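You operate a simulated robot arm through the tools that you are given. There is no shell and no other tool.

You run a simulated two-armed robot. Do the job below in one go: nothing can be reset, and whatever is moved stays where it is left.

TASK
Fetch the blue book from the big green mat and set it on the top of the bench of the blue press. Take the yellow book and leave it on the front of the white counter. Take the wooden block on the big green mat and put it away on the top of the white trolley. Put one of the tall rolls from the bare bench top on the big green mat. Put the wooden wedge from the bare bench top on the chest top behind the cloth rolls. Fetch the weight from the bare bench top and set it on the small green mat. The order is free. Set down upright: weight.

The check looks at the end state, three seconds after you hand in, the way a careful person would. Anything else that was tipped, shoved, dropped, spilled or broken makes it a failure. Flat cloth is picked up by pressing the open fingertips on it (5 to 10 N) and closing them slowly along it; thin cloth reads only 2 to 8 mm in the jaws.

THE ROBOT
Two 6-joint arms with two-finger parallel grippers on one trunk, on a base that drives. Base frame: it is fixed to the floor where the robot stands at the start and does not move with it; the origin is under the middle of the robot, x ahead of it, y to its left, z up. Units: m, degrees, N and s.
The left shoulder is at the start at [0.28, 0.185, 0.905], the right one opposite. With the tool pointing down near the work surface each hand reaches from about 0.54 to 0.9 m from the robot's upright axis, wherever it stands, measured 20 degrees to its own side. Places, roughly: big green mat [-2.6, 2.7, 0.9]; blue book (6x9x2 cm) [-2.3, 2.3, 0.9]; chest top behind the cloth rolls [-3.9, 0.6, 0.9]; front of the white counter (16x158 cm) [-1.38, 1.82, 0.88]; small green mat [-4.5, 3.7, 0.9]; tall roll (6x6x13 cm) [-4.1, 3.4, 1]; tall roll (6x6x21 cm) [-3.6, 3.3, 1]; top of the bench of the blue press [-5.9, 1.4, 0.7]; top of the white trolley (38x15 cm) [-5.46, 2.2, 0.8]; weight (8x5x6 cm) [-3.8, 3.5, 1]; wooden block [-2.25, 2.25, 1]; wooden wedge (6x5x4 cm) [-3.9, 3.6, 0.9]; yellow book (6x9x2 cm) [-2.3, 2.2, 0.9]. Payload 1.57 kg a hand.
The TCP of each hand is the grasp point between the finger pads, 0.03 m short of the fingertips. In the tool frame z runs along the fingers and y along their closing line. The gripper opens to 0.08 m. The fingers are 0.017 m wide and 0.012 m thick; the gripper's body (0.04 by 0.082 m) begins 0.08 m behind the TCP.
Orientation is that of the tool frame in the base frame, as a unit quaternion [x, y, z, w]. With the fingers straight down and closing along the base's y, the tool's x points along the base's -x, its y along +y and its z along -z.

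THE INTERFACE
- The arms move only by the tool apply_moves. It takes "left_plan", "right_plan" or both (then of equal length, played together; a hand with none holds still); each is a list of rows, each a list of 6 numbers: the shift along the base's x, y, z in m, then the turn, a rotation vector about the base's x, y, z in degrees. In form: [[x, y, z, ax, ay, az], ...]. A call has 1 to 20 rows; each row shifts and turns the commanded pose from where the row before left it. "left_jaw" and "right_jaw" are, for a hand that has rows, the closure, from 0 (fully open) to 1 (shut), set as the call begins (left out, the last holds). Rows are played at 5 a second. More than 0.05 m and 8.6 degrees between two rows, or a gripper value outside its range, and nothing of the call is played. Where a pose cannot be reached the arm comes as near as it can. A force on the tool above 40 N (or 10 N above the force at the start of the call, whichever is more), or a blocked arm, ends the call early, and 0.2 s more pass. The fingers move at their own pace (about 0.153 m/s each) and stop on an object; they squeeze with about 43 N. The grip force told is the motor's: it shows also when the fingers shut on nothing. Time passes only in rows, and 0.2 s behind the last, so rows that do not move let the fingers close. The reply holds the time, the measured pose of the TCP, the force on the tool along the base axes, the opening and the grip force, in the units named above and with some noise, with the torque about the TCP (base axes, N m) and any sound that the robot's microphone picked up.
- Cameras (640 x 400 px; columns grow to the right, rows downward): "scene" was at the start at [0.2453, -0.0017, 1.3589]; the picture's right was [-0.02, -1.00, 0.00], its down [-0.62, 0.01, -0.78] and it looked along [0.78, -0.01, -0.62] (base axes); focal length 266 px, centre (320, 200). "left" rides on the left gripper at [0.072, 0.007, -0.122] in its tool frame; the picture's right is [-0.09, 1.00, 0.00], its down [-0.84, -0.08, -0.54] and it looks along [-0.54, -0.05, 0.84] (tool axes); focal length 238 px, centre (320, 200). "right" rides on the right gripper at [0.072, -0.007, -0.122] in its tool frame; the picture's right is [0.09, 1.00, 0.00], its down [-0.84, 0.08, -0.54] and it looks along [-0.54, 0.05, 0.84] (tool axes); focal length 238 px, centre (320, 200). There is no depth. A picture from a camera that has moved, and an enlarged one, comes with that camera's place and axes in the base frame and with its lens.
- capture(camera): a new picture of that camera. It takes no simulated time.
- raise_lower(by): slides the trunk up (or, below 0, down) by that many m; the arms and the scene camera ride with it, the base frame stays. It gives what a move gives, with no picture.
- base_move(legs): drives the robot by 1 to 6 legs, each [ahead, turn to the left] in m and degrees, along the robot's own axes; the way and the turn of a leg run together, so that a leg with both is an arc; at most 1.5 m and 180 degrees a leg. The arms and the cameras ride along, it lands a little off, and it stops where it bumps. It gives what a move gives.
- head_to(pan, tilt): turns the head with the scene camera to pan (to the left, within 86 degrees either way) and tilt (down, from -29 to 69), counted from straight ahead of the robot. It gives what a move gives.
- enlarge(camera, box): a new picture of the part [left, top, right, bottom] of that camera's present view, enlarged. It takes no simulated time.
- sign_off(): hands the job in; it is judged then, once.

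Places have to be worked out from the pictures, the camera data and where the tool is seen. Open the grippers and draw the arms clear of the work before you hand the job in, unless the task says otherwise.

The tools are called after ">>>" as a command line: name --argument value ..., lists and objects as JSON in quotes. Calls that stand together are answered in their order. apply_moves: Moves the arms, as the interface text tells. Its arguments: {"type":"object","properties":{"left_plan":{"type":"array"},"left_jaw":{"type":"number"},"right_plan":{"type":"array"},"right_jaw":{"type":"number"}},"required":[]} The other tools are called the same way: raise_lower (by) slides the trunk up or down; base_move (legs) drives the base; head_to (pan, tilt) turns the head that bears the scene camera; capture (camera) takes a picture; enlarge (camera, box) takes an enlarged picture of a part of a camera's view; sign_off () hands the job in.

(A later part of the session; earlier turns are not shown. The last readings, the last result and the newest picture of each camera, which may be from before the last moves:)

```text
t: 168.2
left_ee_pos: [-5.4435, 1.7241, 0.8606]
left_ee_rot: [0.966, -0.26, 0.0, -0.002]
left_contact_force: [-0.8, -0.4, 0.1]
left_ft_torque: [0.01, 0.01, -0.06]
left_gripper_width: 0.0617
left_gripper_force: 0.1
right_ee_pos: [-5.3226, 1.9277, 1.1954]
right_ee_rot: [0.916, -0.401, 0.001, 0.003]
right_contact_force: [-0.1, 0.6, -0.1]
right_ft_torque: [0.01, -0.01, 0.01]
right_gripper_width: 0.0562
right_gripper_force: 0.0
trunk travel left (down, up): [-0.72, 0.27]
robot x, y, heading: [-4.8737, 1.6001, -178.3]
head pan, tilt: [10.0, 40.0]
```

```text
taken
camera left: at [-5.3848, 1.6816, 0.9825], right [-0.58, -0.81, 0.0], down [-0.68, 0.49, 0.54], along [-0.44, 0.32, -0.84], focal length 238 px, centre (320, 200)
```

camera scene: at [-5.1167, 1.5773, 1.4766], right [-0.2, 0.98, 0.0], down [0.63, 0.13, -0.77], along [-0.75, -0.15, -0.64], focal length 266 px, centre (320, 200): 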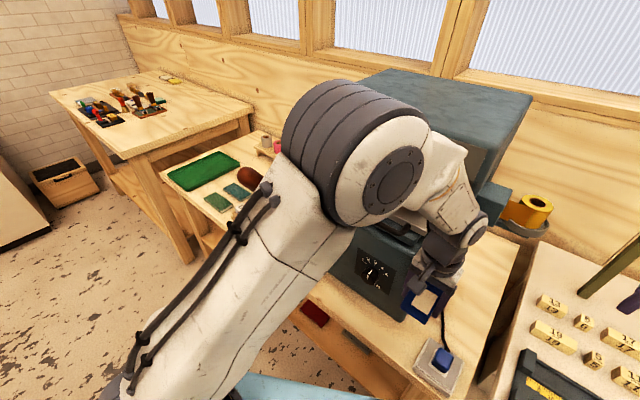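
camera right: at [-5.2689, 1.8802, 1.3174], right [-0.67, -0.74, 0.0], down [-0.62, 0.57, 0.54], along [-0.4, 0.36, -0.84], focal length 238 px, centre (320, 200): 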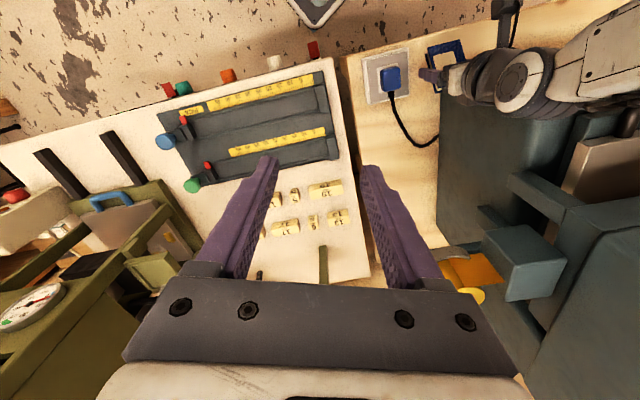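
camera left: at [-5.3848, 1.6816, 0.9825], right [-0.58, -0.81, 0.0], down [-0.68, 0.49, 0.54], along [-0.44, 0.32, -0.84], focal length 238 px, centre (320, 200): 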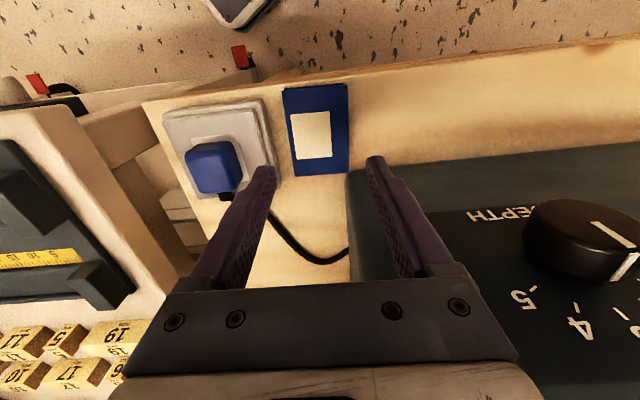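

The blue book lies flat on the press bench. I'll raise the left hand, draw it back out of the press area, and then turn left to look at the chest from its end.

>>> apply_moves --left_plan '[[0, 0, 0.04, 0, 0, 0], [0, 0, 0.04, 0, 0, 0], [0, 0, 0.04, 0, 0, 0], [0, 0, 0.04, 0, 0, 0], [0, 0, 0.04, 0, 0, 0], [0, 0, 0.04, 0, 0, 0], [0, 0, 0.04, 0, 0, 0], [0.03, -0.02, 0.02, 0, 0, 0], [0.03, -0.02, 0.02, 0, 0, 0], [0.02, -0.035, 0, 0, 0, 0], [0.02, -0.035, 0, 0, 0, 0], [0.01, -0.035, 0, 0, 0, 0], [0.01, -0.035, 0, 0, 0, 0]]'

>>> capture --camera "scene"

```text
t: 171.0
left_ee_pos: [-5.3239, 1.5439, 1.1794]
left_ee_rot: [0.965, -0.261, 0.001, -0.002]
left_contact_force: [-0.1, -0.9, 0.1]
left_ft_torque: [-0.02, 0.01, -0.01]
left_gripper_width: 0.0616
left_gripper_force: 0.0
right_ee_pos: [-5.3228, 1.9291, 1.1954]
right_ee_rot: [0.916, -0.401, 0.002, 0.004]
right_contact_force: [-0.1, 0.1, 0.5]
right_ft_torque: [-0.02, -0.03, -0.03]
right_gripper_width: 0.0561
right_gripper_force: 0.1
trunk travel left (down, up): [-0.72, 0.27]
robot x, y, heading: [-4.8725, 1.6017, -178.6]
head pan, tilt: [10.0, 40.0]
```

```text
taken
camera scene: at [-5.1167, 1.5771, 1.4767], right [-0.2, 0.98, 0.0], down [0.63, 0.13, -0.77], along [-0.75, -0.15, -0.64], focal length 266 px, centre (320, 200)
```

scene: 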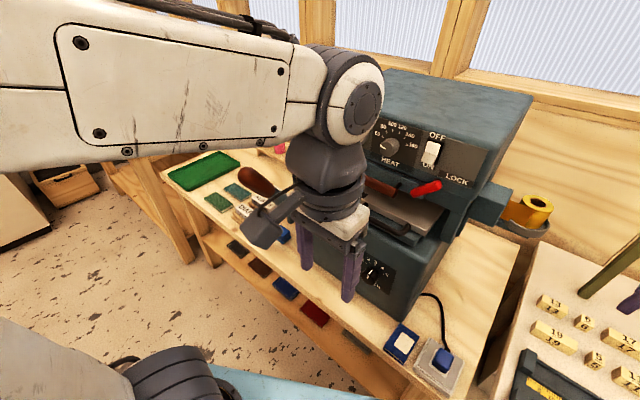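

The blue book is clearly flat on the bench. I'll swing the left hand to its own side, then rotate left to view the chest.

>>> apply_moves --left_plan '[[0.001, -0.045, 0.005, 0, 0, 0], [0.001, -0.045, 0.005, 0, 0, 0], [0.001, -0.045, 0.005, 0, 0, 0], [0.001, -0.045, 0.005, 0, 0, 0]]'

>>> base_move --legs '[[0, 100]]'

>>> head_to --pan 35 --tilt 25

>>> capture --camera "scene"

```text
t: 172.0
left_ee_pos: [-5.3708, 1.3809, 1.1928]
left_ee_rot: [0.965, -0.261, 0.001, -0.002]
left_contact_force: [0.0, 0.0, 0.2]
left_ft_torque: [-0.06, -0.01, 0.03]
left_gripper_width: 0.0618
left_gripper_force: 0.0
left hand out of reach, approached as far as the arm can: row 1, 2, 3, 4
right_ee_pos: [-5.3228, 1.927, 1.1954]
right_ee_rot: [0.916, -0.401, 0.002, 0.002]
right_contact_force: [-0.1, -0.1, -0.3]
right_ft_torque: [0.0, 0.04, 0.0]
right_gripper_width: 0.056
right_gripper_force: 0.1
trunk travel left (down, up): [-0.72, 0.27]
robot x, y, heading: [-4.8759, 1.5989, -178.6]
head pan, tilt: [10.0, 40.0]
```

```text
t: 176.8
left_ee_pos: [-4.5462, 1.1643, 1.1938]
left_ee_rot: [0.804, 0.595, 0.0, -0.004]
left_contact_force: [-0.1, -0.7, 0.0]
left_ft_torque: [-0.02, 0.01, -0.02]
left_gripper_width: 0.0618
left_gripper_force: 0.1
right_ee_pos: [-5.0899, 1.0842, 1.1945]
right_ee_rot: [0.883, 0.469, 0.004, 0.0]
right_contact_force: [-0.8, 0.1, 0.5]
right_ft_torque: [-0.01, -0.03, 0.02]
right_gripper_width: 0.0559
right_gripper_force: 0.0
trunk travel left (down, up): [-0.72, 0.27]
robot x, y, heading: [-4.8695, 1.6004, -75.4]
head pan, tilt: [10.0, 40.0]
```

```text
t: 177.7
left_ee_pos: [-4.5478, 1.1639, 1.1927]
left_ee_rot: [0.804, 0.595, -0.001, -0.003]
left_contact_force: [0.2, 0.0, -0.3]
left_ft_torque: [0.01, -0.04, 0.01]
left_gripper_width: 0.0615
left_gripper_force: 0.2
right_ee_pos: [-5.0911, 1.0827, 1.1957]
right_ee_rot: [0.884, 0.468, 0.003, 0.0]
right_contact_force: [0.2, 0.5, 0.4]
right_ft_torque: [0.04, 0.01, 0.0]
right_gripper_width: 0.0561
right_gripper_force: 0.1
trunk travel left (down, up): [-0.72, 0.27]
robot x, y, heading: [-4.8711, 1.6007, -75.3]
head pan, tilt: [35.0, 25.0]
```

```text
taken
camera scene: at [-4.762, 1.3839, 1.5], right [-0.65, -0.76, 0.0], down [-0.32, 0.27, -0.91], along [0.69, -0.59, -0.42], focal length 266 px, centre (320, 200)
```

scene: 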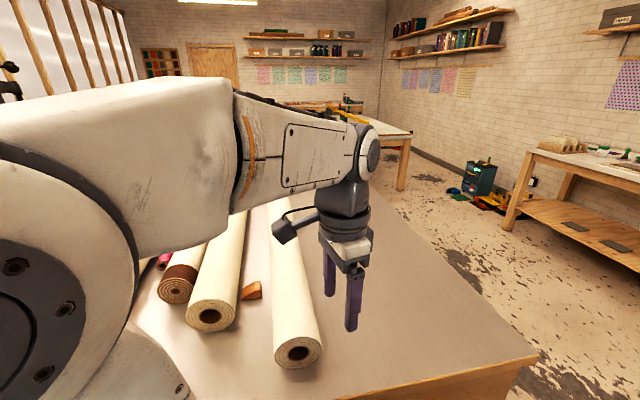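

The far half of the chest top (n < -1.26) is clear, and the aisle beyond it is open, so the wedge can go there later from the far side. Now I'll turn left to face +n and drive back to the aisle before the bare bench.

>>> base_move --legs '[[0, 133]]'

>>> head_to --pan 0 --tilt 25

>>> capture --camera "scene"

```text
t: 183.5
left_ee_pos: [-4.768, 2.1312, 1.1938]
left_ee_rot: [-0.22, 0.975, -0.003, -0.001]
left_contact_force: [0.4, -0.9, -0.9]
left_ft_torque: [0.01, -0.02, 0.03]
left_gripper_width: 0.0616
left_gripper_force: 0.1
right_ee_pos: [-4.3454, 1.782, 1.1957]
right_ee_rot: [-0.071, 0.997, 0.002, -0.002]
right_contact_force: [0.6, -0.4, -0.1]
right_ft_torque: [0.03, 0.03, -0.02]
right_gripper_width: 0.0559
right_gripper_force: 0.2
trunk travel left (down, up): [-0.72, 0.27]
robot x, y, heading: [-4.873, 1.6012, 57.0]
head pan, tilt: [35.0, 25.0]
```

```text
t: 184.5
left_ee_pos: [-4.7684, 2.1319, 1.1938]
left_ee_rot: [-0.219, 0.976, -0.003, 0.0]
left_contact_force: [0.3, 0.1, -0.3]
left_ft_torque: [0.0, -0.03, 0.01]
left_gripper_width: 0.0616
left_gripper_force: 0.1
right_ee_pos: [-4.3451, 1.782, 1.1951]
right_ee_rot: [-0.072, 0.997, 0.002, -0.002]
right_contact_force: [0.0, 0.4, 0.4]
right_ft_torque: [0.0, 0.01, -0.02]
right_gripper_width: 0.0559
right_gripper_force: 0.1
trunk travel left (down, up): [-0.72, 0.27]
robot x, y, heading: [-4.8715, 1.5991, 57.1]
head pan, tilt: [0.0, 25.0]
```

```text
taken
camera scene: at [-4.736, 1.8099, 1.5], right [0.84, -0.54, 0.0], down [-0.23, -0.35, -0.91], along [0.49, 0.76, -0.42], focal length 266 px, centre (320, 200)
```

scene: 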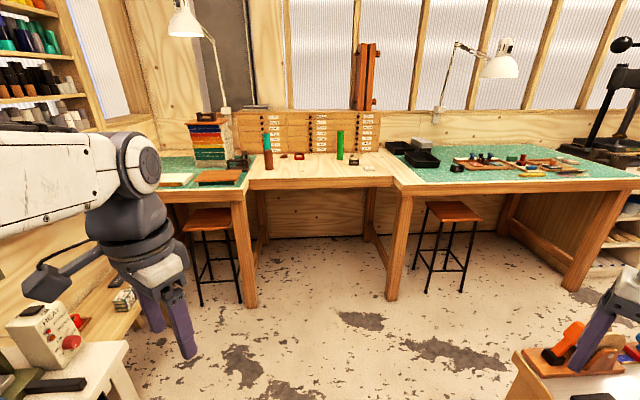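

The bare bench with the rolls is straight ahead between two mat tables. Driving forward 1.1 m.

>>> base_move --legs '[[0, 3], [1.1, 0]]'

>>> head_to --pan 0 --tilt 35

>>> capture --camera "scene"

>>> enlarge --camera "scene" --box '[200, 80, 480, 255]'

```text
t: 190.6
left_ee_pos: [-4.2543, 3.1031, 1.1934]
left_ee_rot: [-0.25, 0.968, -0.003, 0.0]
left_contact_force: [0.0, 0.3, -0.2]
left_ft_torque: [-0.01, -0.04, 0.02]
left_gripper_width: 0.0617
left_gripper_force: 0.1
right_ee_pos: [-3.8093, 2.7806, 1.1953]
right_ee_rot: [-0.104, 0.995, 0.002, -0.003]
right_contact_force: [0.1, -0.5, -0.3]
right_ft_torque: [0.02, 0.01, 0.0]
right_gripper_width: 0.0564
right_gripper_force: 0.1
trunk travel left (down, up): [-0.72, 0.27]
robot x, y, heading: [-4.323, 2.565, 60.8]
head pan, tilt: [0.0, 25.0]
```

```text
t: 191.4
left_ee_pos: [-4.2547, 3.1031, 1.1923]
left_ee_rot: [-0.251, 0.968, -0.003, 0.0]
left_contact_force: [-0.2, 0.0, 0.1]
left_ft_torque: [0.0, -0.01, 0.03]
left_gripper_width: 0.0617
left_gripper_force: 0.0
right_ee_pos: [-3.8089, 2.7831, 1.1945]
right_ee_rot: [-0.103, 0.995, 0.002, -0.003]
right_contact_force: [-0.1, 0.6, 0.0]
right_ft_torque: [-0.04, -0.03, 0.0]
right_gripper_width: 0.056
right_gripper_force: 0.0
trunk travel left (down, up): [-0.72, 0.27]
robot x, y, heading: [-4.3235, 2.5652, 60.9]
head pan, tilt: [0.0, 35.0]
```

```text
taken
camera scene: at [-4.2034, 2.7802, 1.4843], right [0.87, -0.49, 0.0], down [-0.28, -0.5, -0.82], along [0.4, 0.71, -0.57], focal length 266 px, centre (320, 200)
```

scene: 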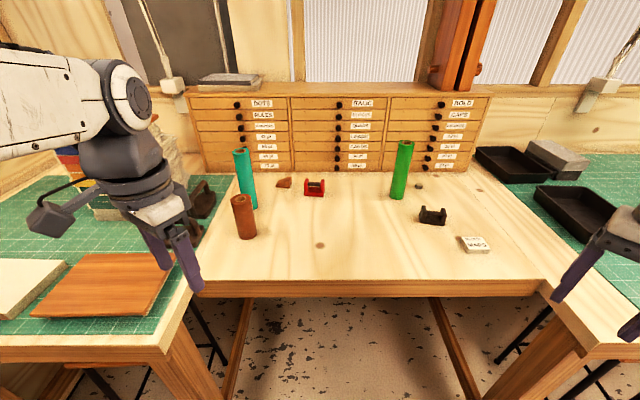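

```text
2.29 times, centred on (340, 168) of scene
camera zoom: at [-4.2034, 2.7802, 1.4843], right [0.87, -0.49, 0.0], down [-0.28, -0.5, -0.82], along [0.4, 0.71, -0.57], focal length 607 px, centre (274, 274)
```

zoom: 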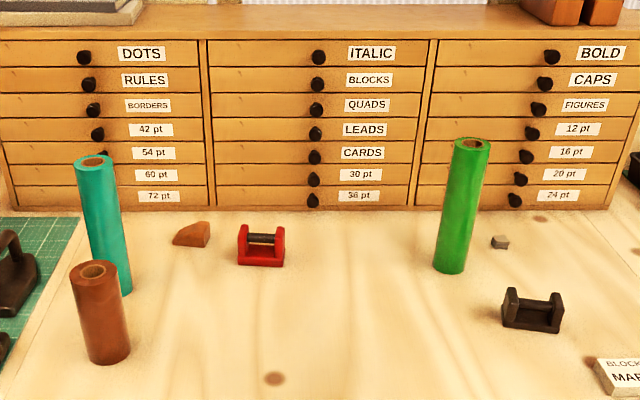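

The red weight (≈(-3.82, 3.51)), the wedge (≈(-3.91, 3.60)), the brown and green rolls are all identified; bench top z≈0.94. The middle bench is recessed (front at n≈0.70), so I'll raise the trunk 0.1 m and drive 0.23 m forward into the recess.

>>> raise_lower --by 0.1

>>> base_move --legs '[[0.23, 0]]'

>>> head_to --pan 0 --tilt 42

>>> capture --camera "scene"

```text
t: 192.7
left_ee_pos: [-4.2547, 3.1026, 1.2931]
left_ee_rot: [-0.25, 0.968, -0.003, 0.0]
left_contact_force: [-0.4, 0.1, 0.3]
left_ft_torque: [0.0, -0.02, 0.03]
left_gripper_width: 0.0617
left_gripper_force: 0.0
right_ee_pos: [-3.8112, 2.7807, 1.295]
right_ee_rot: [-0.104, 0.995, 0.001, -0.002]
right_contact_force: [0.0, -0.5, 0.5]
right_ft_torque: [0.01, 0.0, -0.01]
right_gripper_width: 0.0559
right_gripper_force: 0.1
trunk travel left (down, up): [-0.82, 0.17]
robot x, y, heading: [-4.3232, 2.5649, 60.6]
head pan, tilt: [0.0, 35.0]
```

```text
t: 194.4
left_ee_pos: [-4.146, 3.308, 1.2934]
left_ee_rot: [-0.254, 0.967, -0.003, 0.0]
left_contact_force: [0.2, 0.0, 1.0]
left_ft_torque: [0.0, 0.0, -0.01]
left_gripper_width: 0.0615
left_gripper_force: 0.0
right_ee_pos: [-3.6974, 2.9907, 1.2961]
right_ee_rot: [-0.107, 0.994, 0.002, -0.004]
right_contact_force: [0.1, -0.6, 0.1]
right_ft_torque: [0.02, -0.04, -0.01]
right_gripper_width: 0.0559
right_gripper_force: 0.0
trunk travel left (down, up): [-0.82, 0.17]
robot x, y, heading: [-4.2078, 2.7714, 61.4]
head pan, tilt: [0.0, 35.0]
```

```text
t: 195.1
left_ee_pos: [-4.1452, 3.3087, 1.2916]
left_ee_rot: [-0.254, 0.967, -0.002, 0.0]
left_contact_force: [0.4, 0.8, -0.5]
left_ft_torque: [0.01, -0.01, -0.02]
left_gripper_width: 0.0619
left_gripper_force: 0.0
right_ee_pos: [-3.6977, 2.9908, 1.2952]
right_ee_rot: [-0.107, 0.994, 0.001, -0.003]
right_contact_force: [0.3, 0.2, 0.4]
right_ft_torque: [-0.01, 0.01, 0.03]
right_gripper_width: 0.0559
right_gripper_force: 0.1
trunk travel left (down, up): [-0.82, 0.17]
robot x, y, heading: [-4.2097, 2.7704, 60.9]
head pan, tilt: [0.0, 42.0]
```

```text
taken
camera scene: at [-4.0935, 2.9821, 1.5738], right [0.88, -0.48, 0.0], down [-0.32, -0.59, -0.74], along [0.36, 0.65, -0.67], focal length 266 px, centre (320, 200)
```

scene: 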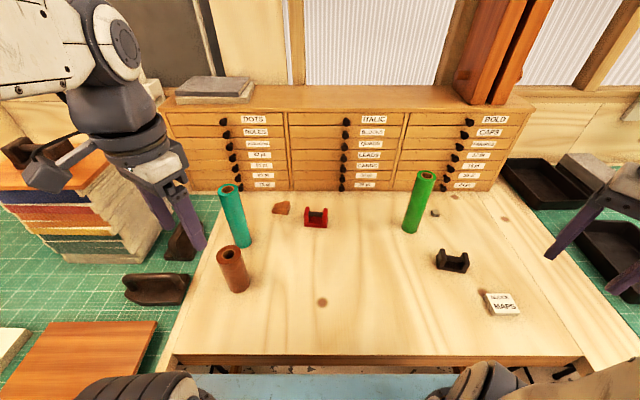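

Now in the recess with everything in reach. I'll look left at the small green mat and right at the big green mat to find free places reachable from here.

>>> head_to --pan 45 --tilt 45

>>> capture --camera "scene"

>>> head_to --pan -50 --tilt 40

>>> capture --camera "scene"

>>> capture --camera "left"

>>> capture --camera "right"

```text
t: 196.2
left_ee_pos: [-4.1453, 3.3082, 1.2938]
left_ee_rot: [-0.254, 0.967, -0.003, 0.0]
left_contact_force: [0.7, -0.9, 0.0]
left_ft_torque: [0.03, 0.01, 0.01]
left_gripper_width: 0.0617
left_gripper_force: 0.1
right_ee_pos: [-3.6974, 2.9904, 1.2961]
right_ee_rot: [-0.107, 0.994, 0.001, -0.003]
right_contact_force: [0.7, -0.2, -0.1]
right_ft_torque: [0.03, 0.01, -0.04]
right_gripper_width: 0.0558
right_gripper_force: 0.0
trunk travel left (down, up): [-0.82, 0.17]
robot x, y, heading: [-4.2095, 2.7725, 61.2]
head pan, tilt: [45.0, 45.0]
```

```text
taken
camera scene: at [-4.1564, 2.987, 1.5694], right [0.96, 0.28, 0.0], down [0.2, -0.68, -0.71], along [-0.2, 0.68, -0.71], focal length 266 px, centre (320, 200)
```

scene: 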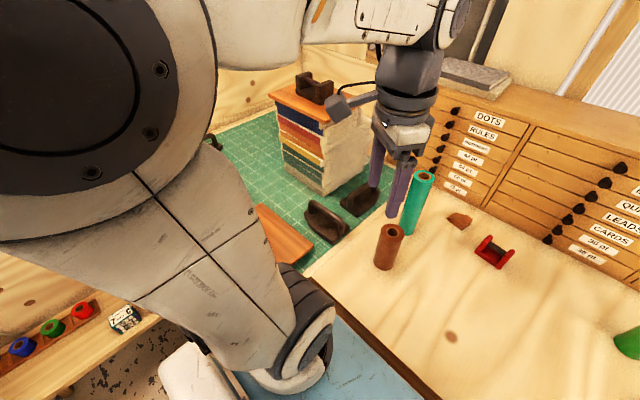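

```text
t: 197.9
left_ee_pos: [-4.1452, 3.3076, 1.294]
left_ee_rot: [-0.254, 0.967, -0.004, -0.001]
left_contact_force: [0.9, 0.0, 0.9]
left_ft_torque: [0.0, 0.03, 0.01]
left_gripper_width: 0.0617
left_gripper_force: 0.1
right_ee_pos: [-3.6979, 2.9904, 1.2954]
right_ee_rot: [-0.107, 0.994, 0.001, -0.003]
right_contact_force: [0.0, 0.0, 0.0]
right_ft_torque: [0.02, 0.02, 0.01]
right_gripper_width: 0.0561
right_gripper_force: 0.1
trunk travel left (down, up): [-0.82, 0.17]
robot x, y, heading: [-4.2096, 2.7684, 61.4]
head pan, tilt: [-50.0, 40.0]
```

```text
taken
camera scene: at [-4.0504, 2.9254, 1.5767], right [0.19, -0.98, 0.0], down [-0.63, -0.13, -0.77], along [0.75, 0.15, -0.64], focal length 266 px, centre (320, 200)
```

scene: 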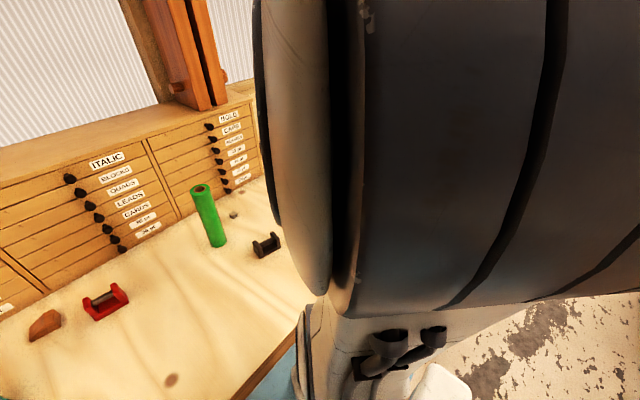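

```text
taken
camera left: at [-4.2116, 3.2785, 1.4156], right [-0.41, 0.91, 0.0], down [0.77, 0.35, 0.54], along [0.5, 0.22, -0.84], focal length 238 px, centre (320, 200)
```

left: 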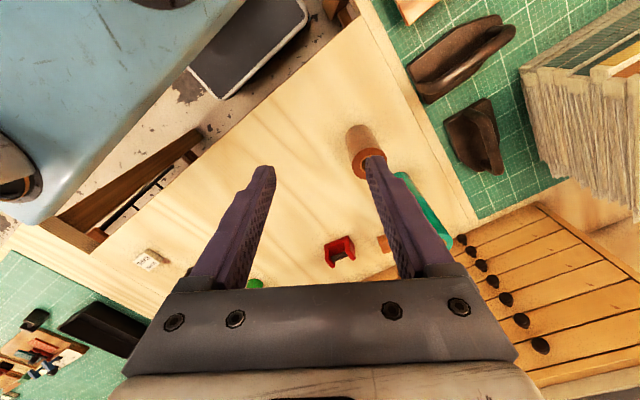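

```text
taken
camera right: at [-3.7661, 2.9676, 1.4173], right [-0.3, 0.95, 0.0], down [0.8, 0.25, 0.54], along [0.51, 0.17, -0.84], focal length 238 px, centre (320, 200)
```

right: 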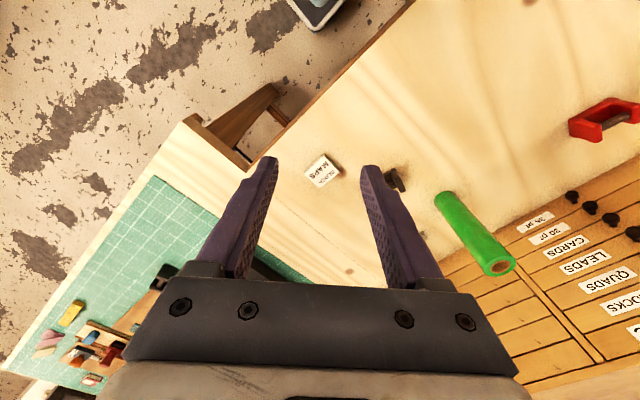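

From here the big mat (left edge u≈4.29) is too far, so I'll take wedge (left hand) and weight (right hand) first. I'll look closely at them.

>>> head_to --pan 0 --tilt 38

>>> enlarge --camera "scene" --box '[210, 150, 350, 250]'

>>> enlarge --camera "left" --box '[280, 190, 480, 290]'

```text
t: 199.1
left_ee_pos: [-4.1451, 3.3089, 1.293]
left_ee_rot: [-0.254, 0.967, -0.003, 0.0]
left_contact_force: [-0.3, -0.2, -0.5]
left_ft_torque: [-0.02, 0.01, 0.04]
left_gripper_width: 0.0615
left_gripper_force: 0.1
right_ee_pos: [-3.6976, 2.9906, 1.2954]
right_ee_rot: [-0.107, 0.994, 0.002, -0.003]
right_contact_force: [0.1, 0.3, 0.3]
right_ft_torque: [-0.01, -0.03, -0.01]
right_gripper_width: 0.056
right_gripper_force: 0.0
trunk travel left (down, up): [-0.82, 0.17]
robot x, y, heading: [-4.2118, 2.7697, 60.9]
head pan, tilt: [0.0, 38.0]
```

```text
4.00 times, centred on (280, 200) of scene
camera zoom: at [-4.0922, 2.9845, 1.5797], right [0.88, -0.48, 0.0], down [-0.3, -0.54, -0.79], along [0.38, 0.69, -0.62], focal length 1063 px, centre (480, 200)
```

zoom: 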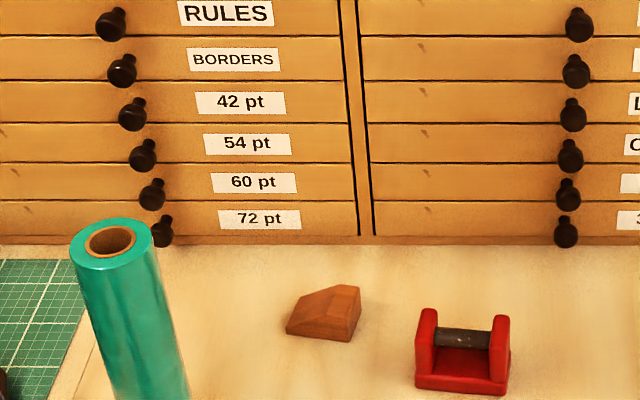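

```text
3.20 times, centred on (380, 240) of left
camera zoom: at [-4.2116, 3.2785, 1.4156], right [-0.41, 0.91, 0.0], down [0.77, 0.35, 0.54], along [0.5, 0.22, -0.84], focal length 763 px, centre (128, 72)
```

zoom: 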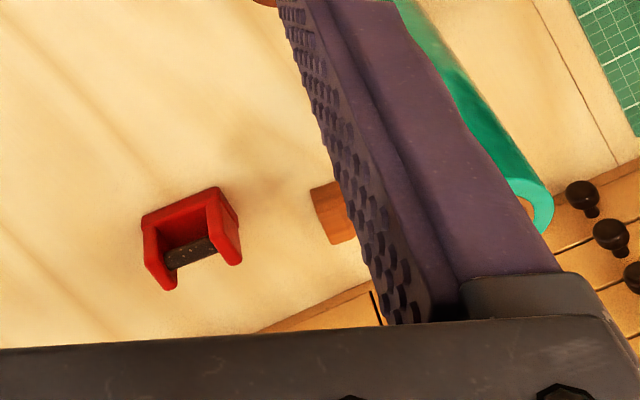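

The wedge is at about (-3.89, 3.62) with its long side at ~139°, the weight at about (-3.81, 3.51). I'll bring the left hand above the wedge at safe height, turning it -70° so it closes across the wedge.

>>> apply_moves --left_plan '[[0.0283, 0.0343, 0.005, 0, 0, -7.8], [0.0283, 0.0343, 0, 0, 0, -7.8], [0.0283, 0.0343, 0, 0, 0, -7.8], [0.0283, 0.0343, 0, 0, 0, -7.8], [0.0283, 0.0343, 0, 0, 0, -7.8], [0.0283, 0.0343, 0, 0, 0, -7.8], [0.0283, 0.0343, 0, 0, 0, -7.8], [0.0283, 0.0343, 0, 0, 0, -7.8], [0.0283, 0.0343, 0, 0, 0, -7.8], [0, 0, 0, 0, 0, 0]]' --left_jaw 0.12

>>> capture --camera "left"

>>> capture --camera "scene"

```text
t: 201.3
left_ee_pos: [-3.9244, 3.5629, 1.269]
left_ee_rot: [0.349, 0.937, -0.005, -0.003]
left_contact_force: [-0.1, 0.8, -0.5]
left_ft_torque: [0.0, -0.01, 0.0]
left_gripper_width: 0.0703
left_gripper_force: 0.0
left hand out of reach, approached as far as the arm can: row 8, 9
right_ee_pos: [-3.6978, 2.9899, 1.2967]
right_ee_rot: [-0.107, 0.994, 0.001, -0.004]
right_contact_force: [-0.9, -0.3, 0.1]
right_ft_torque: [0.0, 0.0, -0.03]
right_gripper_width: 0.056
right_gripper_force: 0.1
trunk travel left (down, up): [-0.82, 0.17]
robot x, y, heading: [-4.2098, 2.7716, 61.1]
head pan, tilt: [0.0, 38.0]
```

```text
taken
camera left: at [-3.9734, 3.616, 1.3916], right [0.72, 0.69, -0.01], down [0.59, -0.6, 0.54], along [0.37, -0.4, -0.84], focal length 238 px, centre (320, 200)
```

left: 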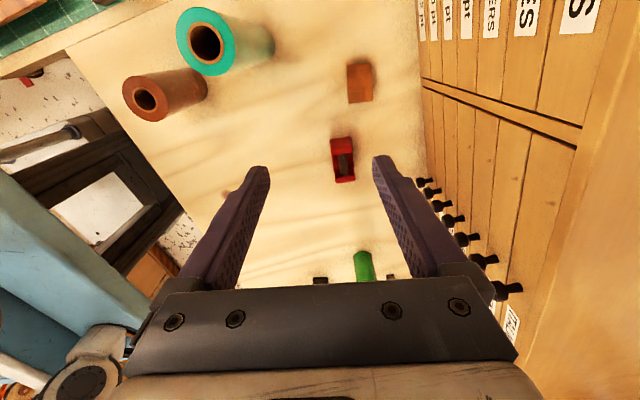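

```text
taken
camera scene: at [-4.0923, 2.9843, 1.5797], right [0.88, -0.48, 0.0], down [-0.3, -0.54, -0.79], along [0.38, 0.69, -0.62], focal length 266 px, centre (320, 200)
```

scene: 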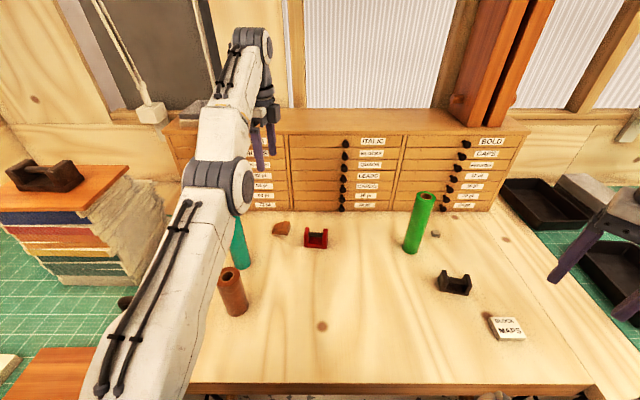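

Measured: wedge (-3.892, 3.622), weight (-3.814, 3.514). The arm is at full stretch up high; raising the trunk 0.1 m levels the shoulder with the wrist and keeps the forearm above the teal roll, so I'll do that and then lower the hand.

>>> raise_lower --by 0.1

>>> apply_moves --left_plan '[[0, 0, -0.045, 0, 0, 0], [0, 0, -0.045, 0, 0, 0], [0, 0, -0.045, 0, 0, 0], [0, 0, -0.045, 0, 0, 0], [0, 0, -0.045, 0, 0, 0], [0, 0, -0.03, 0, 0, 0], [0, 0, 0, 0, 0, 0]]'

>>> capture --camera "left"

>>> capture --camera "scene"

```text
t: 202.7
left_ee_pos: [-3.9238, 3.5641, 1.37]
left_ee_rot: [0.349, 0.937, -0.006, -0.002]
left_contact_force: [-0.5, 0.3, 0.4]
left_ft_torque: [0.0, 0.01, 0.0]
left_gripper_width: 0.0703
left_gripper_force: 0.1
right_ee_pos: [-3.6977, 2.9902, 1.3949]
right_ee_rot: [-0.107, 0.994, 0.001, -0.003]
right_contact_force: [0.0, -0.1, 0.3]
right_ft_torque: [0.0, 0.01, -0.01]
right_gripper_width: 0.0561
right_gripper_force: 0.0
trunk travel left (down, up): [-0.92, 0.07]
robot x, y, heading: [-4.2063, 2.7674, 61.2]
head pan, tilt: [0.0, 38.0]
```

```text
t: 204.3
left_ee_pos: [-3.9215, 3.5638, 1.1469]
left_ee_rot: [0.349, 0.937, -0.005, -0.003]
left_contact_force: [0.0, 0.8, -0.3]
left_ft_torque: [-0.04, 0.0, -0.02]
left_gripper_width: 0.0705
left_gripper_force: 0.1
left hand out of reach, approached as far as the arm can: row 1
right_ee_pos: [-3.6971, 2.9906, 1.3949]
right_ee_rot: [-0.106, 0.994, 0.001, -0.002]
right_contact_force: [1.4, -0.2, -0.3]
right_ft_torque: [-0.02, 0.02, 0.0]
right_gripper_width: 0.056
right_gripper_force: 0.1
trunk travel left (down, up): [-0.92, 0.07]
robot x, y, heading: [-4.2066, 2.7668, 61.0]
head pan, tilt: [0.0, 38.0]
```

```text
taken
camera left: at [-3.9715, 3.6162, 1.2689], right [0.72, 0.69, -0.01], down [0.59, -0.6, 0.54], along [0.37, -0.4, -0.84], focal length 238 px, centre (320, 200)
```

left: 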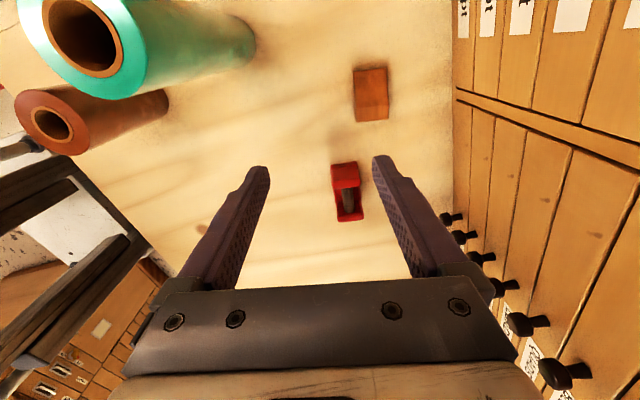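

```text
taken
camera scene: at [-4.0921, 2.9848, 1.6796], right [0.88, -0.48, 0.0], down [-0.3, -0.54, -0.79], along [0.38, 0.69, -0.62], focal length 266 px, centre (320, 200)
```

scene: 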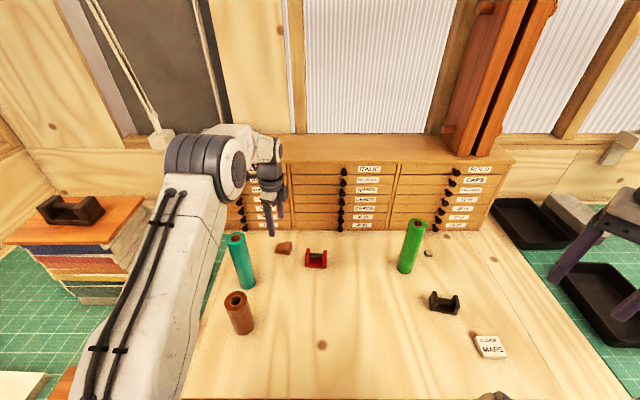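

The trunk is up and the forearm clears the teal roll. I'll move forward over the wedge's tall half, about (-3.881, 3.617), and lower to z≈1.05 to re-check.

>>> apply_moves --left_plan '[[0.0138, 0.0178, -0.02, 0, 0, 0], [0.0138, 0.0178, -0.03, 0, 0, 0], [0.0138, 0.0178, -0.03, 0, 0, 0], [0, 0, 0, 0, 0, 0]]'

>>> capture --camera "left"

>>> enlarge --camera "scene" --box '[210, 160, 350, 260]'

```text
t: 205.3
left_ee_pos: [-3.886, 3.6132, 1.0661]
left_ee_rot: [0.349, 0.937, -0.007, -0.002]
left_contact_force: [0.3, -0.3, -0.3]
left_ft_torque: [-0.01, 0.01, -0.04]
left_gripper_width: 0.0705
left_gripper_force: 0.0
left hand out of reach, approached as far as the arm can: row 3
right_ee_pos: [-3.6967, 2.9918, 1.3962]
right_ee_rot: [-0.107, 0.994, 0.001, -0.002]
right_contact_force: [-0.8, -0.1, 0.5]
right_ft_torque: [-0.01, -0.03, -0.01]
right_gripper_width: 0.0564
right_gripper_force: 0.0
trunk travel left (down, up): [-0.92, 0.07]
robot x, y, heading: [-4.2088, 2.7682, 61.3]
head pan, tilt: [0.0, 38.0]
```

```text
taken
camera left: at [-3.9351, 3.6653, 1.1882], right [0.72, 0.69, -0.01], down [0.59, -0.6, 0.54], along [0.37, -0.4, -0.84], focal length 238 px, centre (320, 200)
```

left: 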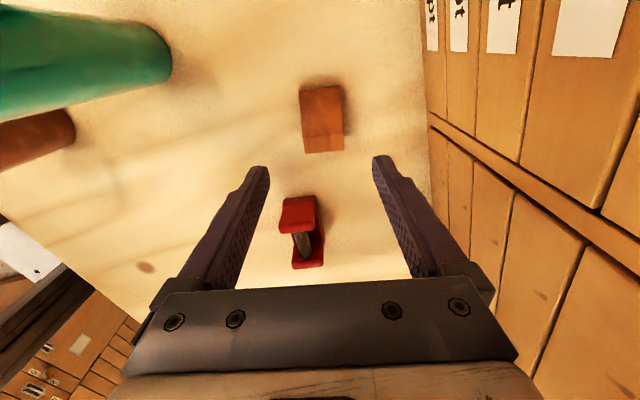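

```text
4.00 times, centred on (280, 210) of scene
camera zoom: at [-4.0921, 2.9849, 1.6796], right [0.88, -0.48, 0.0], down [-0.3, -0.54, -0.79], along [0.38, 0.69, -0.62], focal length 1063 px, centre (480, 160)
```

zoom: 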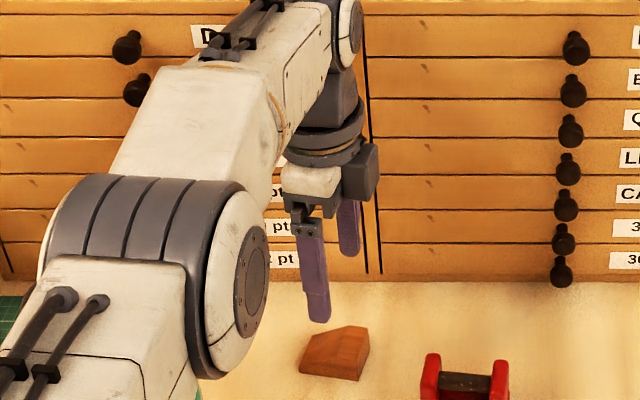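

At this height I'm 1–2 cm short of reach. There are about 4 cm of floor room left before the bench edge, so I'll lift and pull the hand back 3 cm, then drive forward 3 cm.

>>> apply_moves --left_plan '[[-0.008, -0.013, 0.03, 0, 0, 0], [-0.008, -0.013, 0.03, 0, 0, 0]]'

>>> base_move --legs '[[0.03, 0]]'

>>> capture --camera "left"

```text
t: 205.9
left_ee_pos: [-3.9034, 3.5868, 1.1288]
left_ee_rot: [0.348, 0.937, -0.006, -0.003]
left_contact_force: [0.5, 0.3, -0.3]
left_ft_torque: [0.0, -0.01, 0.0]
left_gripper_width: 0.0703
left_gripper_force: 0.3
right_ee_pos: [-3.6989, 2.9902, 1.395]
right_ee_rot: [-0.107, 0.994, 0.001, -0.002]
right_contact_force: [0.2, 0.1, 0.2]
right_ft_torque: [0.0, 0.0, 0.0]
right_gripper_width: 0.0558
right_gripper_force: 0.1
trunk travel left (down, up): [-0.92, 0.07]
robot x, y, heading: [-4.2067, 2.7683, 61.0]
head pan, tilt: [0.0, 38.0]
```

```text
t: 206.7
left_ee_pos: [-3.8897, 3.6129, 1.1281]
left_ee_rot: [0.349, 0.937, -0.006, -0.002]
left_contact_force: [-0.2, -0.5, 0.0]
left_ft_torque: [-0.02, -0.03, 0.0]
left_gripper_width: 0.0704
left_gripper_force: 0.1
right_ee_pos: [-3.6847, 3.0169, 1.3955]
right_ee_rot: [-0.108, 0.994, 0.001, -0.003]
right_contact_force: [1.1, 0.9, 0.7]
right_ft_torque: [-0.01, -0.02, 0.05]
right_gripper_width: 0.0561
right_gripper_force: 0.0
trunk travel left (down, up): [-0.92, 0.07]
robot x, y, heading: [-4.1982, 2.7985, 61.2]
head pan, tilt: [0.0, 38.0]
```

```text
taken
camera left: at [-3.9392, 3.6659, 1.2501], right [0.72, 0.69, -0.01], down [0.59, -0.6, 0.54], along [0.37, -0.4, -0.84], focal length 238 px, centre (320, 200)
```

left: 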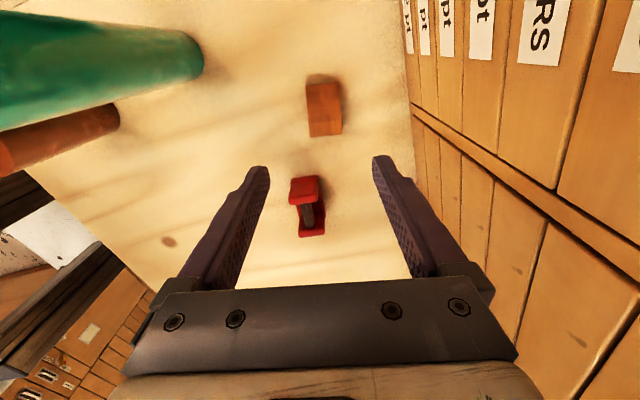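

Wedge centre confirmed at (-3.894, 3.626). Lowering over its tall half at (-3.886, 3.620).

>>> apply_moves --left_plan '[[0.002, 0.0035, -0.03, 0, 0, 0], [0.002, 0.0035, -0.03, 0, 0, 0], [0, 0, -0.03, 0, 0, 0], [0, 0, -0.03, 0, 0, 0], [0, 0, -0.015, 0, 0, 0], [0, 0, 0, 0, 0, 0]]'

>>> capture --camera "left"

>>> capture --camera "scene"

```text
t: 208.1
left_ee_pos: [-3.885, 3.6206, 0.9911]
left_ee_rot: [0.349, 0.937, -0.005, -0.002]
left_contact_force: [-0.9, -0.6, 0.6]
left_ft_torque: [0.01, -0.04, -0.01]
left_gripper_width: 0.0706
left_gripper_force: 0.0
right_ee_pos: [-3.6845, 3.0174, 1.3941]
right_ee_rot: [-0.108, 0.994, 0.001, -0.002]
right_contact_force: [-0.2, 0.1, -0.4]
right_ft_torque: [0.04, 0.01, -0.01]
right_gripper_width: 0.0558
right_gripper_force: 0.1
trunk travel left (down, up): [-0.92, 0.07]
robot x, y, heading: [-4.1933, 2.7932, 61.1]
head pan, tilt: [0.0, 38.0]
```

```text
taken
camera left: at [-3.935, 3.6731, 1.113], right [0.72, 0.69, -0.01], down [0.59, -0.6, 0.54], along [0.37, -0.4, -0.84], focal length 238 px, centre (320, 200)
```

left: 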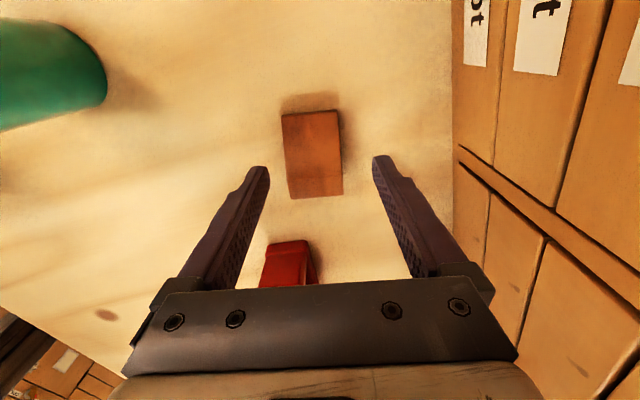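

```text
taken
camera scene: at [-4.0778, 3.0109, 1.6797], right [0.88, -0.48, 0.0], down [-0.3, -0.54, -0.79], along [0.38, 0.69, -0.62], focal length 266 px, centre (320, 200)
```

scene: 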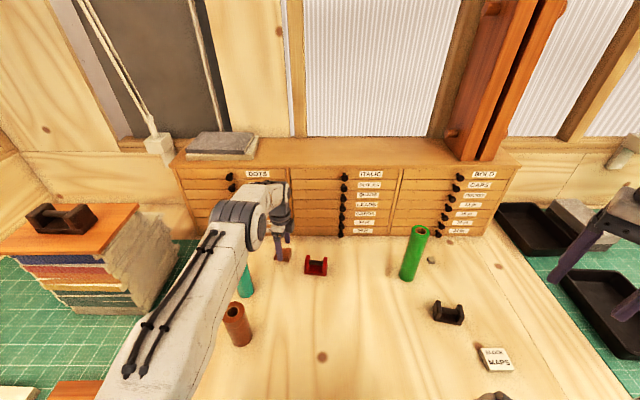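

Wedge is centred between the fingers. Lowering gently to find the bench.

>>> apply_moves --left_plan '[[-0.002, -0.002, -0.005, 0, 0, 0], [0, 0, -0.005, 0, 0, 0], [0, 0, 0, 0, 0, 0]]'

>>> apply_moves --left_plan '[[0, 0, -0.004, 0, 0, 0], [0, 0, 0, 0, 0, 0]]'

>>> apply_moves --left_plan '[[0, 0, -0.004, 0, 0, 0], [0, 0, 0, 0, 0, 0]]'

```text
t: 208.9
left_ee_pos: [-3.8878, 3.6179, 0.982]
left_ee_rot: [0.348, 0.937, -0.006, -0.003]
left_contact_force: [-0.4, 0.4, -0.5]
left_ft_torque: [-0.01, 0.0, -0.06]
left_gripper_width: 0.0704
left_gripper_force: 0.0
right_ee_pos: [-3.6834, 3.0161, 1.3958]
right_ee_rot: [-0.108, 0.994, 0.001, -0.003]
right_contact_force: [0.0, 0.1, -0.3]
right_ft_torque: [0.01, 0.01, 0.01]
right_gripper_width: 0.0557
right_gripper_force: 0.1
trunk travel left (down, up): [-0.92, 0.07]
robot x, y, heading: [-4.1963, 2.7894, 61.3]
head pan, tilt: [0.0, 38.0]
```

```text
t: 209.5
left_ee_pos: [-3.8879, 3.6186, 0.9775]
left_ee_rot: [0.349, 0.937, -0.006, -0.002]
left_contact_force: [0.0, -0.3, -0.8]
left_ft_torque: [-0.05, -0.02, -0.01]
left_gripper_width: 0.0703
left_gripper_force: 0.1
right_ee_pos: [-3.6826, 3.0174, 1.3962]
right_ee_rot: [-0.108, 0.994, 0.002, -0.003]
right_contact_force: [0.8, -1.1, 0.8]
right_ft_torque: [-0.01, 0.01, -0.02]
right_gripper_width: 0.0561
right_gripper_force: 0.1
trunk travel left (down, up): [-0.92, 0.07]
robot x, y, heading: [-4.1935, 2.7985, 61.2]
head pan, tilt: [0.0, 38.0]
```

```text
t: 210.1
left_ee_pos: [-3.8863, 3.6195, 0.9723]
left_ee_rot: [0.349, 0.937, -0.006, -0.002]
left_contact_force: [0.6, 0.1, 0.5]
left_ft_torque: [0.0, -0.01, -0.01]
left_gripper_width: 0.0704
left_gripper_force: 0.1
right_ee_pos: [-3.6837, 3.0178, 1.3943]
right_ee_rot: [-0.108, 0.994, 0.001, -0.003]
right_contact_force: [-0.9, -0.7, 0.1]
right_ft_torque: [-0.01, 0.0, 0.01]
right_gripper_width: 0.056
right_gripper_force: 0.1
trunk travel left (down, up): [-0.92, 0.07]
robot x, y, heading: [-4.1944, 2.7959, 61.2]
head pan, tilt: [0.0, 38.0]
```

No contact yet at tips 0.942. Two more small steps.

>>> apply_moves --left_plan '[[0, 0, -0.003, 0, 0, 0], [0, 0, 0, 0, 0, 0]]'

>>> apply_moves --left_plan '[[0, 0, -0.003, 0, 0, 0], [0, 0, 0, 0, 0, 0]]'

>>> capture --camera "left"

```text
t: 210.7
left_ee_pos: [-3.8873, 3.618, 0.9711]
left_ee_rot: [0.348, 0.937, -0.006, -0.002]
left_contact_force: [-0.7, 0.3, 0.3]
left_ft_torque: [-0.01, 0.02, 0.01]
left_gripper_width: 0.0705
left_gripper_force: 0.1
right_ee_pos: [-3.6838, 3.0178, 1.3947]
right_ee_rot: [-0.108, 0.994, 0.001, -0.003]
right_contact_force: [0.2, 0.0, -0.1]
right_ft_torque: [0.02, -0.01, 0.0]
right_gripper_width: 0.056
right_gripper_force: 0.1
trunk travel left (down, up): [-0.92, 0.07]
robot x, y, heading: [-4.1972, 2.7936, 61.1]
head pan, tilt: [0.0, 38.0]
```

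```text
t: 211.3
left_ee_pos: [-3.8869, 3.6192, 0.9677]
left_ee_rot: [0.348, 0.937, -0.006, -0.001]
left_contact_force: [0.0, -0.3, 0.6]
left_ft_torque: [0.03, -0.02, 0.03]
left_gripper_width: 0.0706
left_gripper_force: 0.1
right_ee_pos: [-3.6835, 3.0162, 1.3948]
right_ee_rot: [-0.108, 0.994, 0.002, -0.003]
right_contact_force: [-0.5, -0.5, -0.5]
right_ft_torque: [0.02, -0.01, -0.03]
right_gripper_width: 0.056
right_gripper_force: 0.1
trunk travel left (down, up): [-0.92, 0.07]
robot x, y, heading: [-4.1968, 2.7974, 61.3]
head pan, tilt: [0.0, 38.0]
```

```text
taken
camera left: at [-3.9372, 3.6713, 1.0896], right [0.72, 0.69, -0.01], down [0.59, -0.6, 0.54], along [0.37, -0.4, -0.84], focal length 238 px, centre (320, 200)
```

left: 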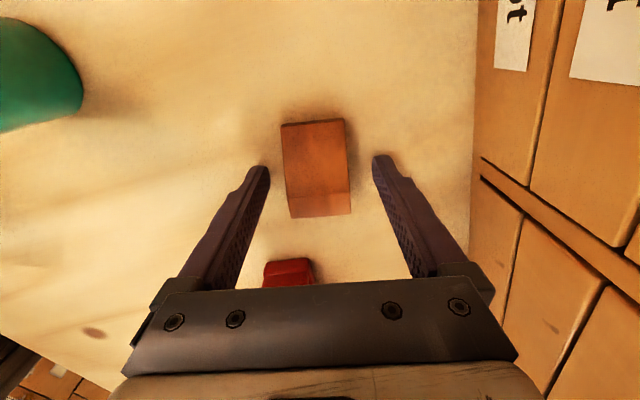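

The fingers are low beside the wedge. Closing the left jaw.

>>> apply_moves --left_plan '[[0, 0, 0, 0, 0, 0], [0, 0, 0, 0, 0, 0], [0, 0, 0, 0, 0, 0], [0, 0, 0, 0, 0, 0]]' --left_jaw 0.8

>>> apply_moves --left_plan '[[0, 0, 0.01, 0, 0, 0], [0, 0, 0.03, 0, 0, 0], [0, 0, 0.04, 0, 0, 0], [0, 0, 0, 0, 0, 0]]'

>>> capture --camera "left"

```text
t: 212.3
left_ee_pos: [-3.8875, 3.6186, 0.9674]
left_ee_rot: [0.349, 0.937, -0.006, -0.003]
left_contact_force: [0.0, -0.9, -0.4]
left_ft_torque: [0.04, 0.01, 0.03]
left_gripper_width: 0.0384
left_gripper_force: 42.8
right_ee_pos: [-3.683, 3.0175, 1.3957]
right_ee_rot: [-0.108, 0.994, 0.001, -0.003]
right_contact_force: [0.3, -0.4, -0.9]
right_ft_torque: [0.02, 0.0, 0.01]
right_gripper_width: 0.0558
right_gripper_force: 0.1
trunk travel left (down, up): [-0.92, 0.07]
robot x, y, heading: [-4.193, 2.7928, 61.2]
head pan, tilt: [0.0, 38.0]
```

```text
t: 213.3
left_ee_pos: [-3.8882, 3.6193, 1.0519]
left_ee_rot: [0.348, 0.938, -0.005, -0.002]
left_contact_force: [-0.1, -0.4, -1.2]
left_ft_torque: [0.01, 0.0, 0.04]
left_gripper_width: 0.0387
left_gripper_force: 42.8
right_ee_pos: [-3.6825, 3.0175, 1.3934]
right_ee_rot: [-0.108, 0.994, 0.001, -0.003]
right_contact_force: [-0.2, -0.1, 0.7]
right_ft_torque: [-0.01, 0.0, -0.02]
right_gripper_width: 0.0556
right_gripper_force: 0.1
trunk travel left (down, up): [-0.92, 0.07]
robot x, y, heading: [-4.1978, 2.7973, 61.1]
head pan, tilt: [0.0, 38.0]
```

```text
taken
camera left: at [-3.938, 3.671, 1.1737], right [0.72, 0.69, -0.01], down [0.59, -0.6, 0.54], along [0.37, -0.4, -0.84], focal length 238 px, centre (320, 200)
```

left: 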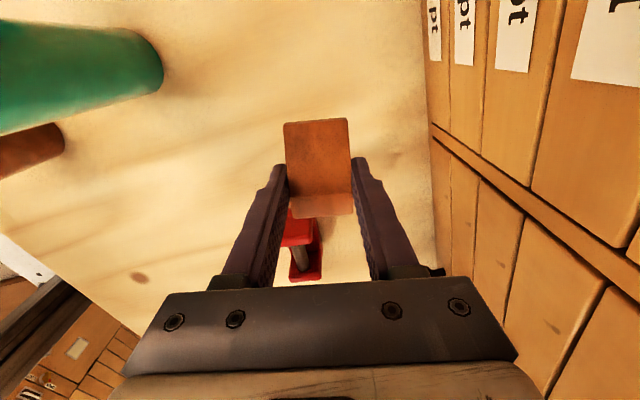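

Wedge is held (38.5 mm). I'll raise it and draw it back over the rolls to the left side at z≈1.3, then bring the right hand toward the weight.

>>> apply_moves --left_plan '[[0, 0, 0.04, 0, 0, 0], [0, 0, 0.04, 0, 0, 0], [-0.004, -0.008, 0.03, 0, 0, 0], [-0.031, -0.0312, 0.015, 0, 0, 0], [-0.031, -0.0312, 0.015, 0, 0, 0], [-0.031, -0.0312, 0.015, 0, 0, 0], [-0.031, -0.0312, 0.015, 0, 0, 0], [-0.031, -0.0312, 0.015, 0, 0, 0], [-0.031, -0.0312, 0.015, 0, 0, 0], [-0.031, -0.0312, 0.015, 0, 0, 0], [-0.025, -0.025, 0, 0, 0, 0]]'

>>> capture --camera "scene"

>>> enlarge --camera "scene" --box '[270, 230, 370, 300]'

```text
t: 215.7
left_ee_pos: [-4.1364, 3.3696, 1.2627]
left_ee_rot: [0.349, 0.937, -0.006, -0.003]
left_contact_force: [-0.6, -0.8, 0.8]
left_ft_torque: [0.01, 0.01, 0.01]
left_gripper_width: 0.0387
left_gripper_force: 43.1
right_ee_pos: [-3.6828, 3.0162, 1.3946]
right_ee_rot: [-0.107, 0.994, 0.002, -0.003]
right_contact_force: [-0.3, 0.3, 0.1]
right_ft_torque: [0.02, 0.01, 0.02]
right_gripper_width: 0.056
right_gripper_force: 0.1
trunk travel left (down, up): [-0.92, 0.07]
robot x, y, heading: [-4.1945, 2.7945, 61.5]
head pan, tilt: [0.0, 38.0]
```

```text
taken
camera scene: at [-4.0778, 3.0107, 1.6797], right [0.88, -0.48, 0.0], down [-0.3, -0.54, -0.79], along [0.38, 0.69, -0.62], focal length 266 px, centre (320, 200)
```

scene: 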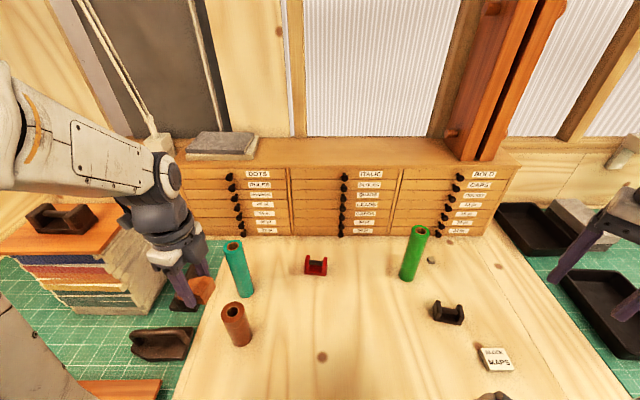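

```text
5.71 times, centred on (320, 265) of scene
camera zoom: at [-4.0778, 3.0107, 1.6797], right [0.88, -0.48, 0.0], down [-0.3, -0.54, -0.79], along [0.38, 0.69, -0.62], focal length 1519 px, centre (320, -171)
```

zoom: 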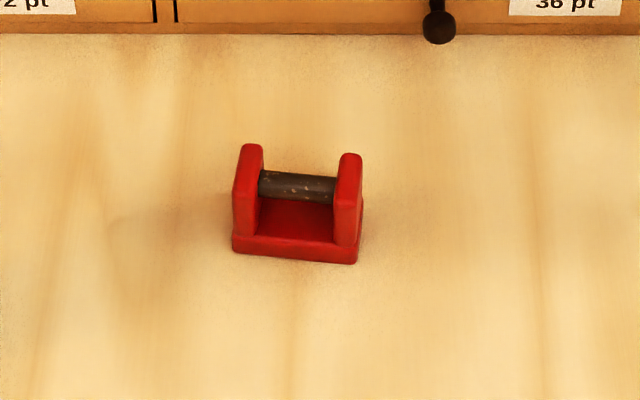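

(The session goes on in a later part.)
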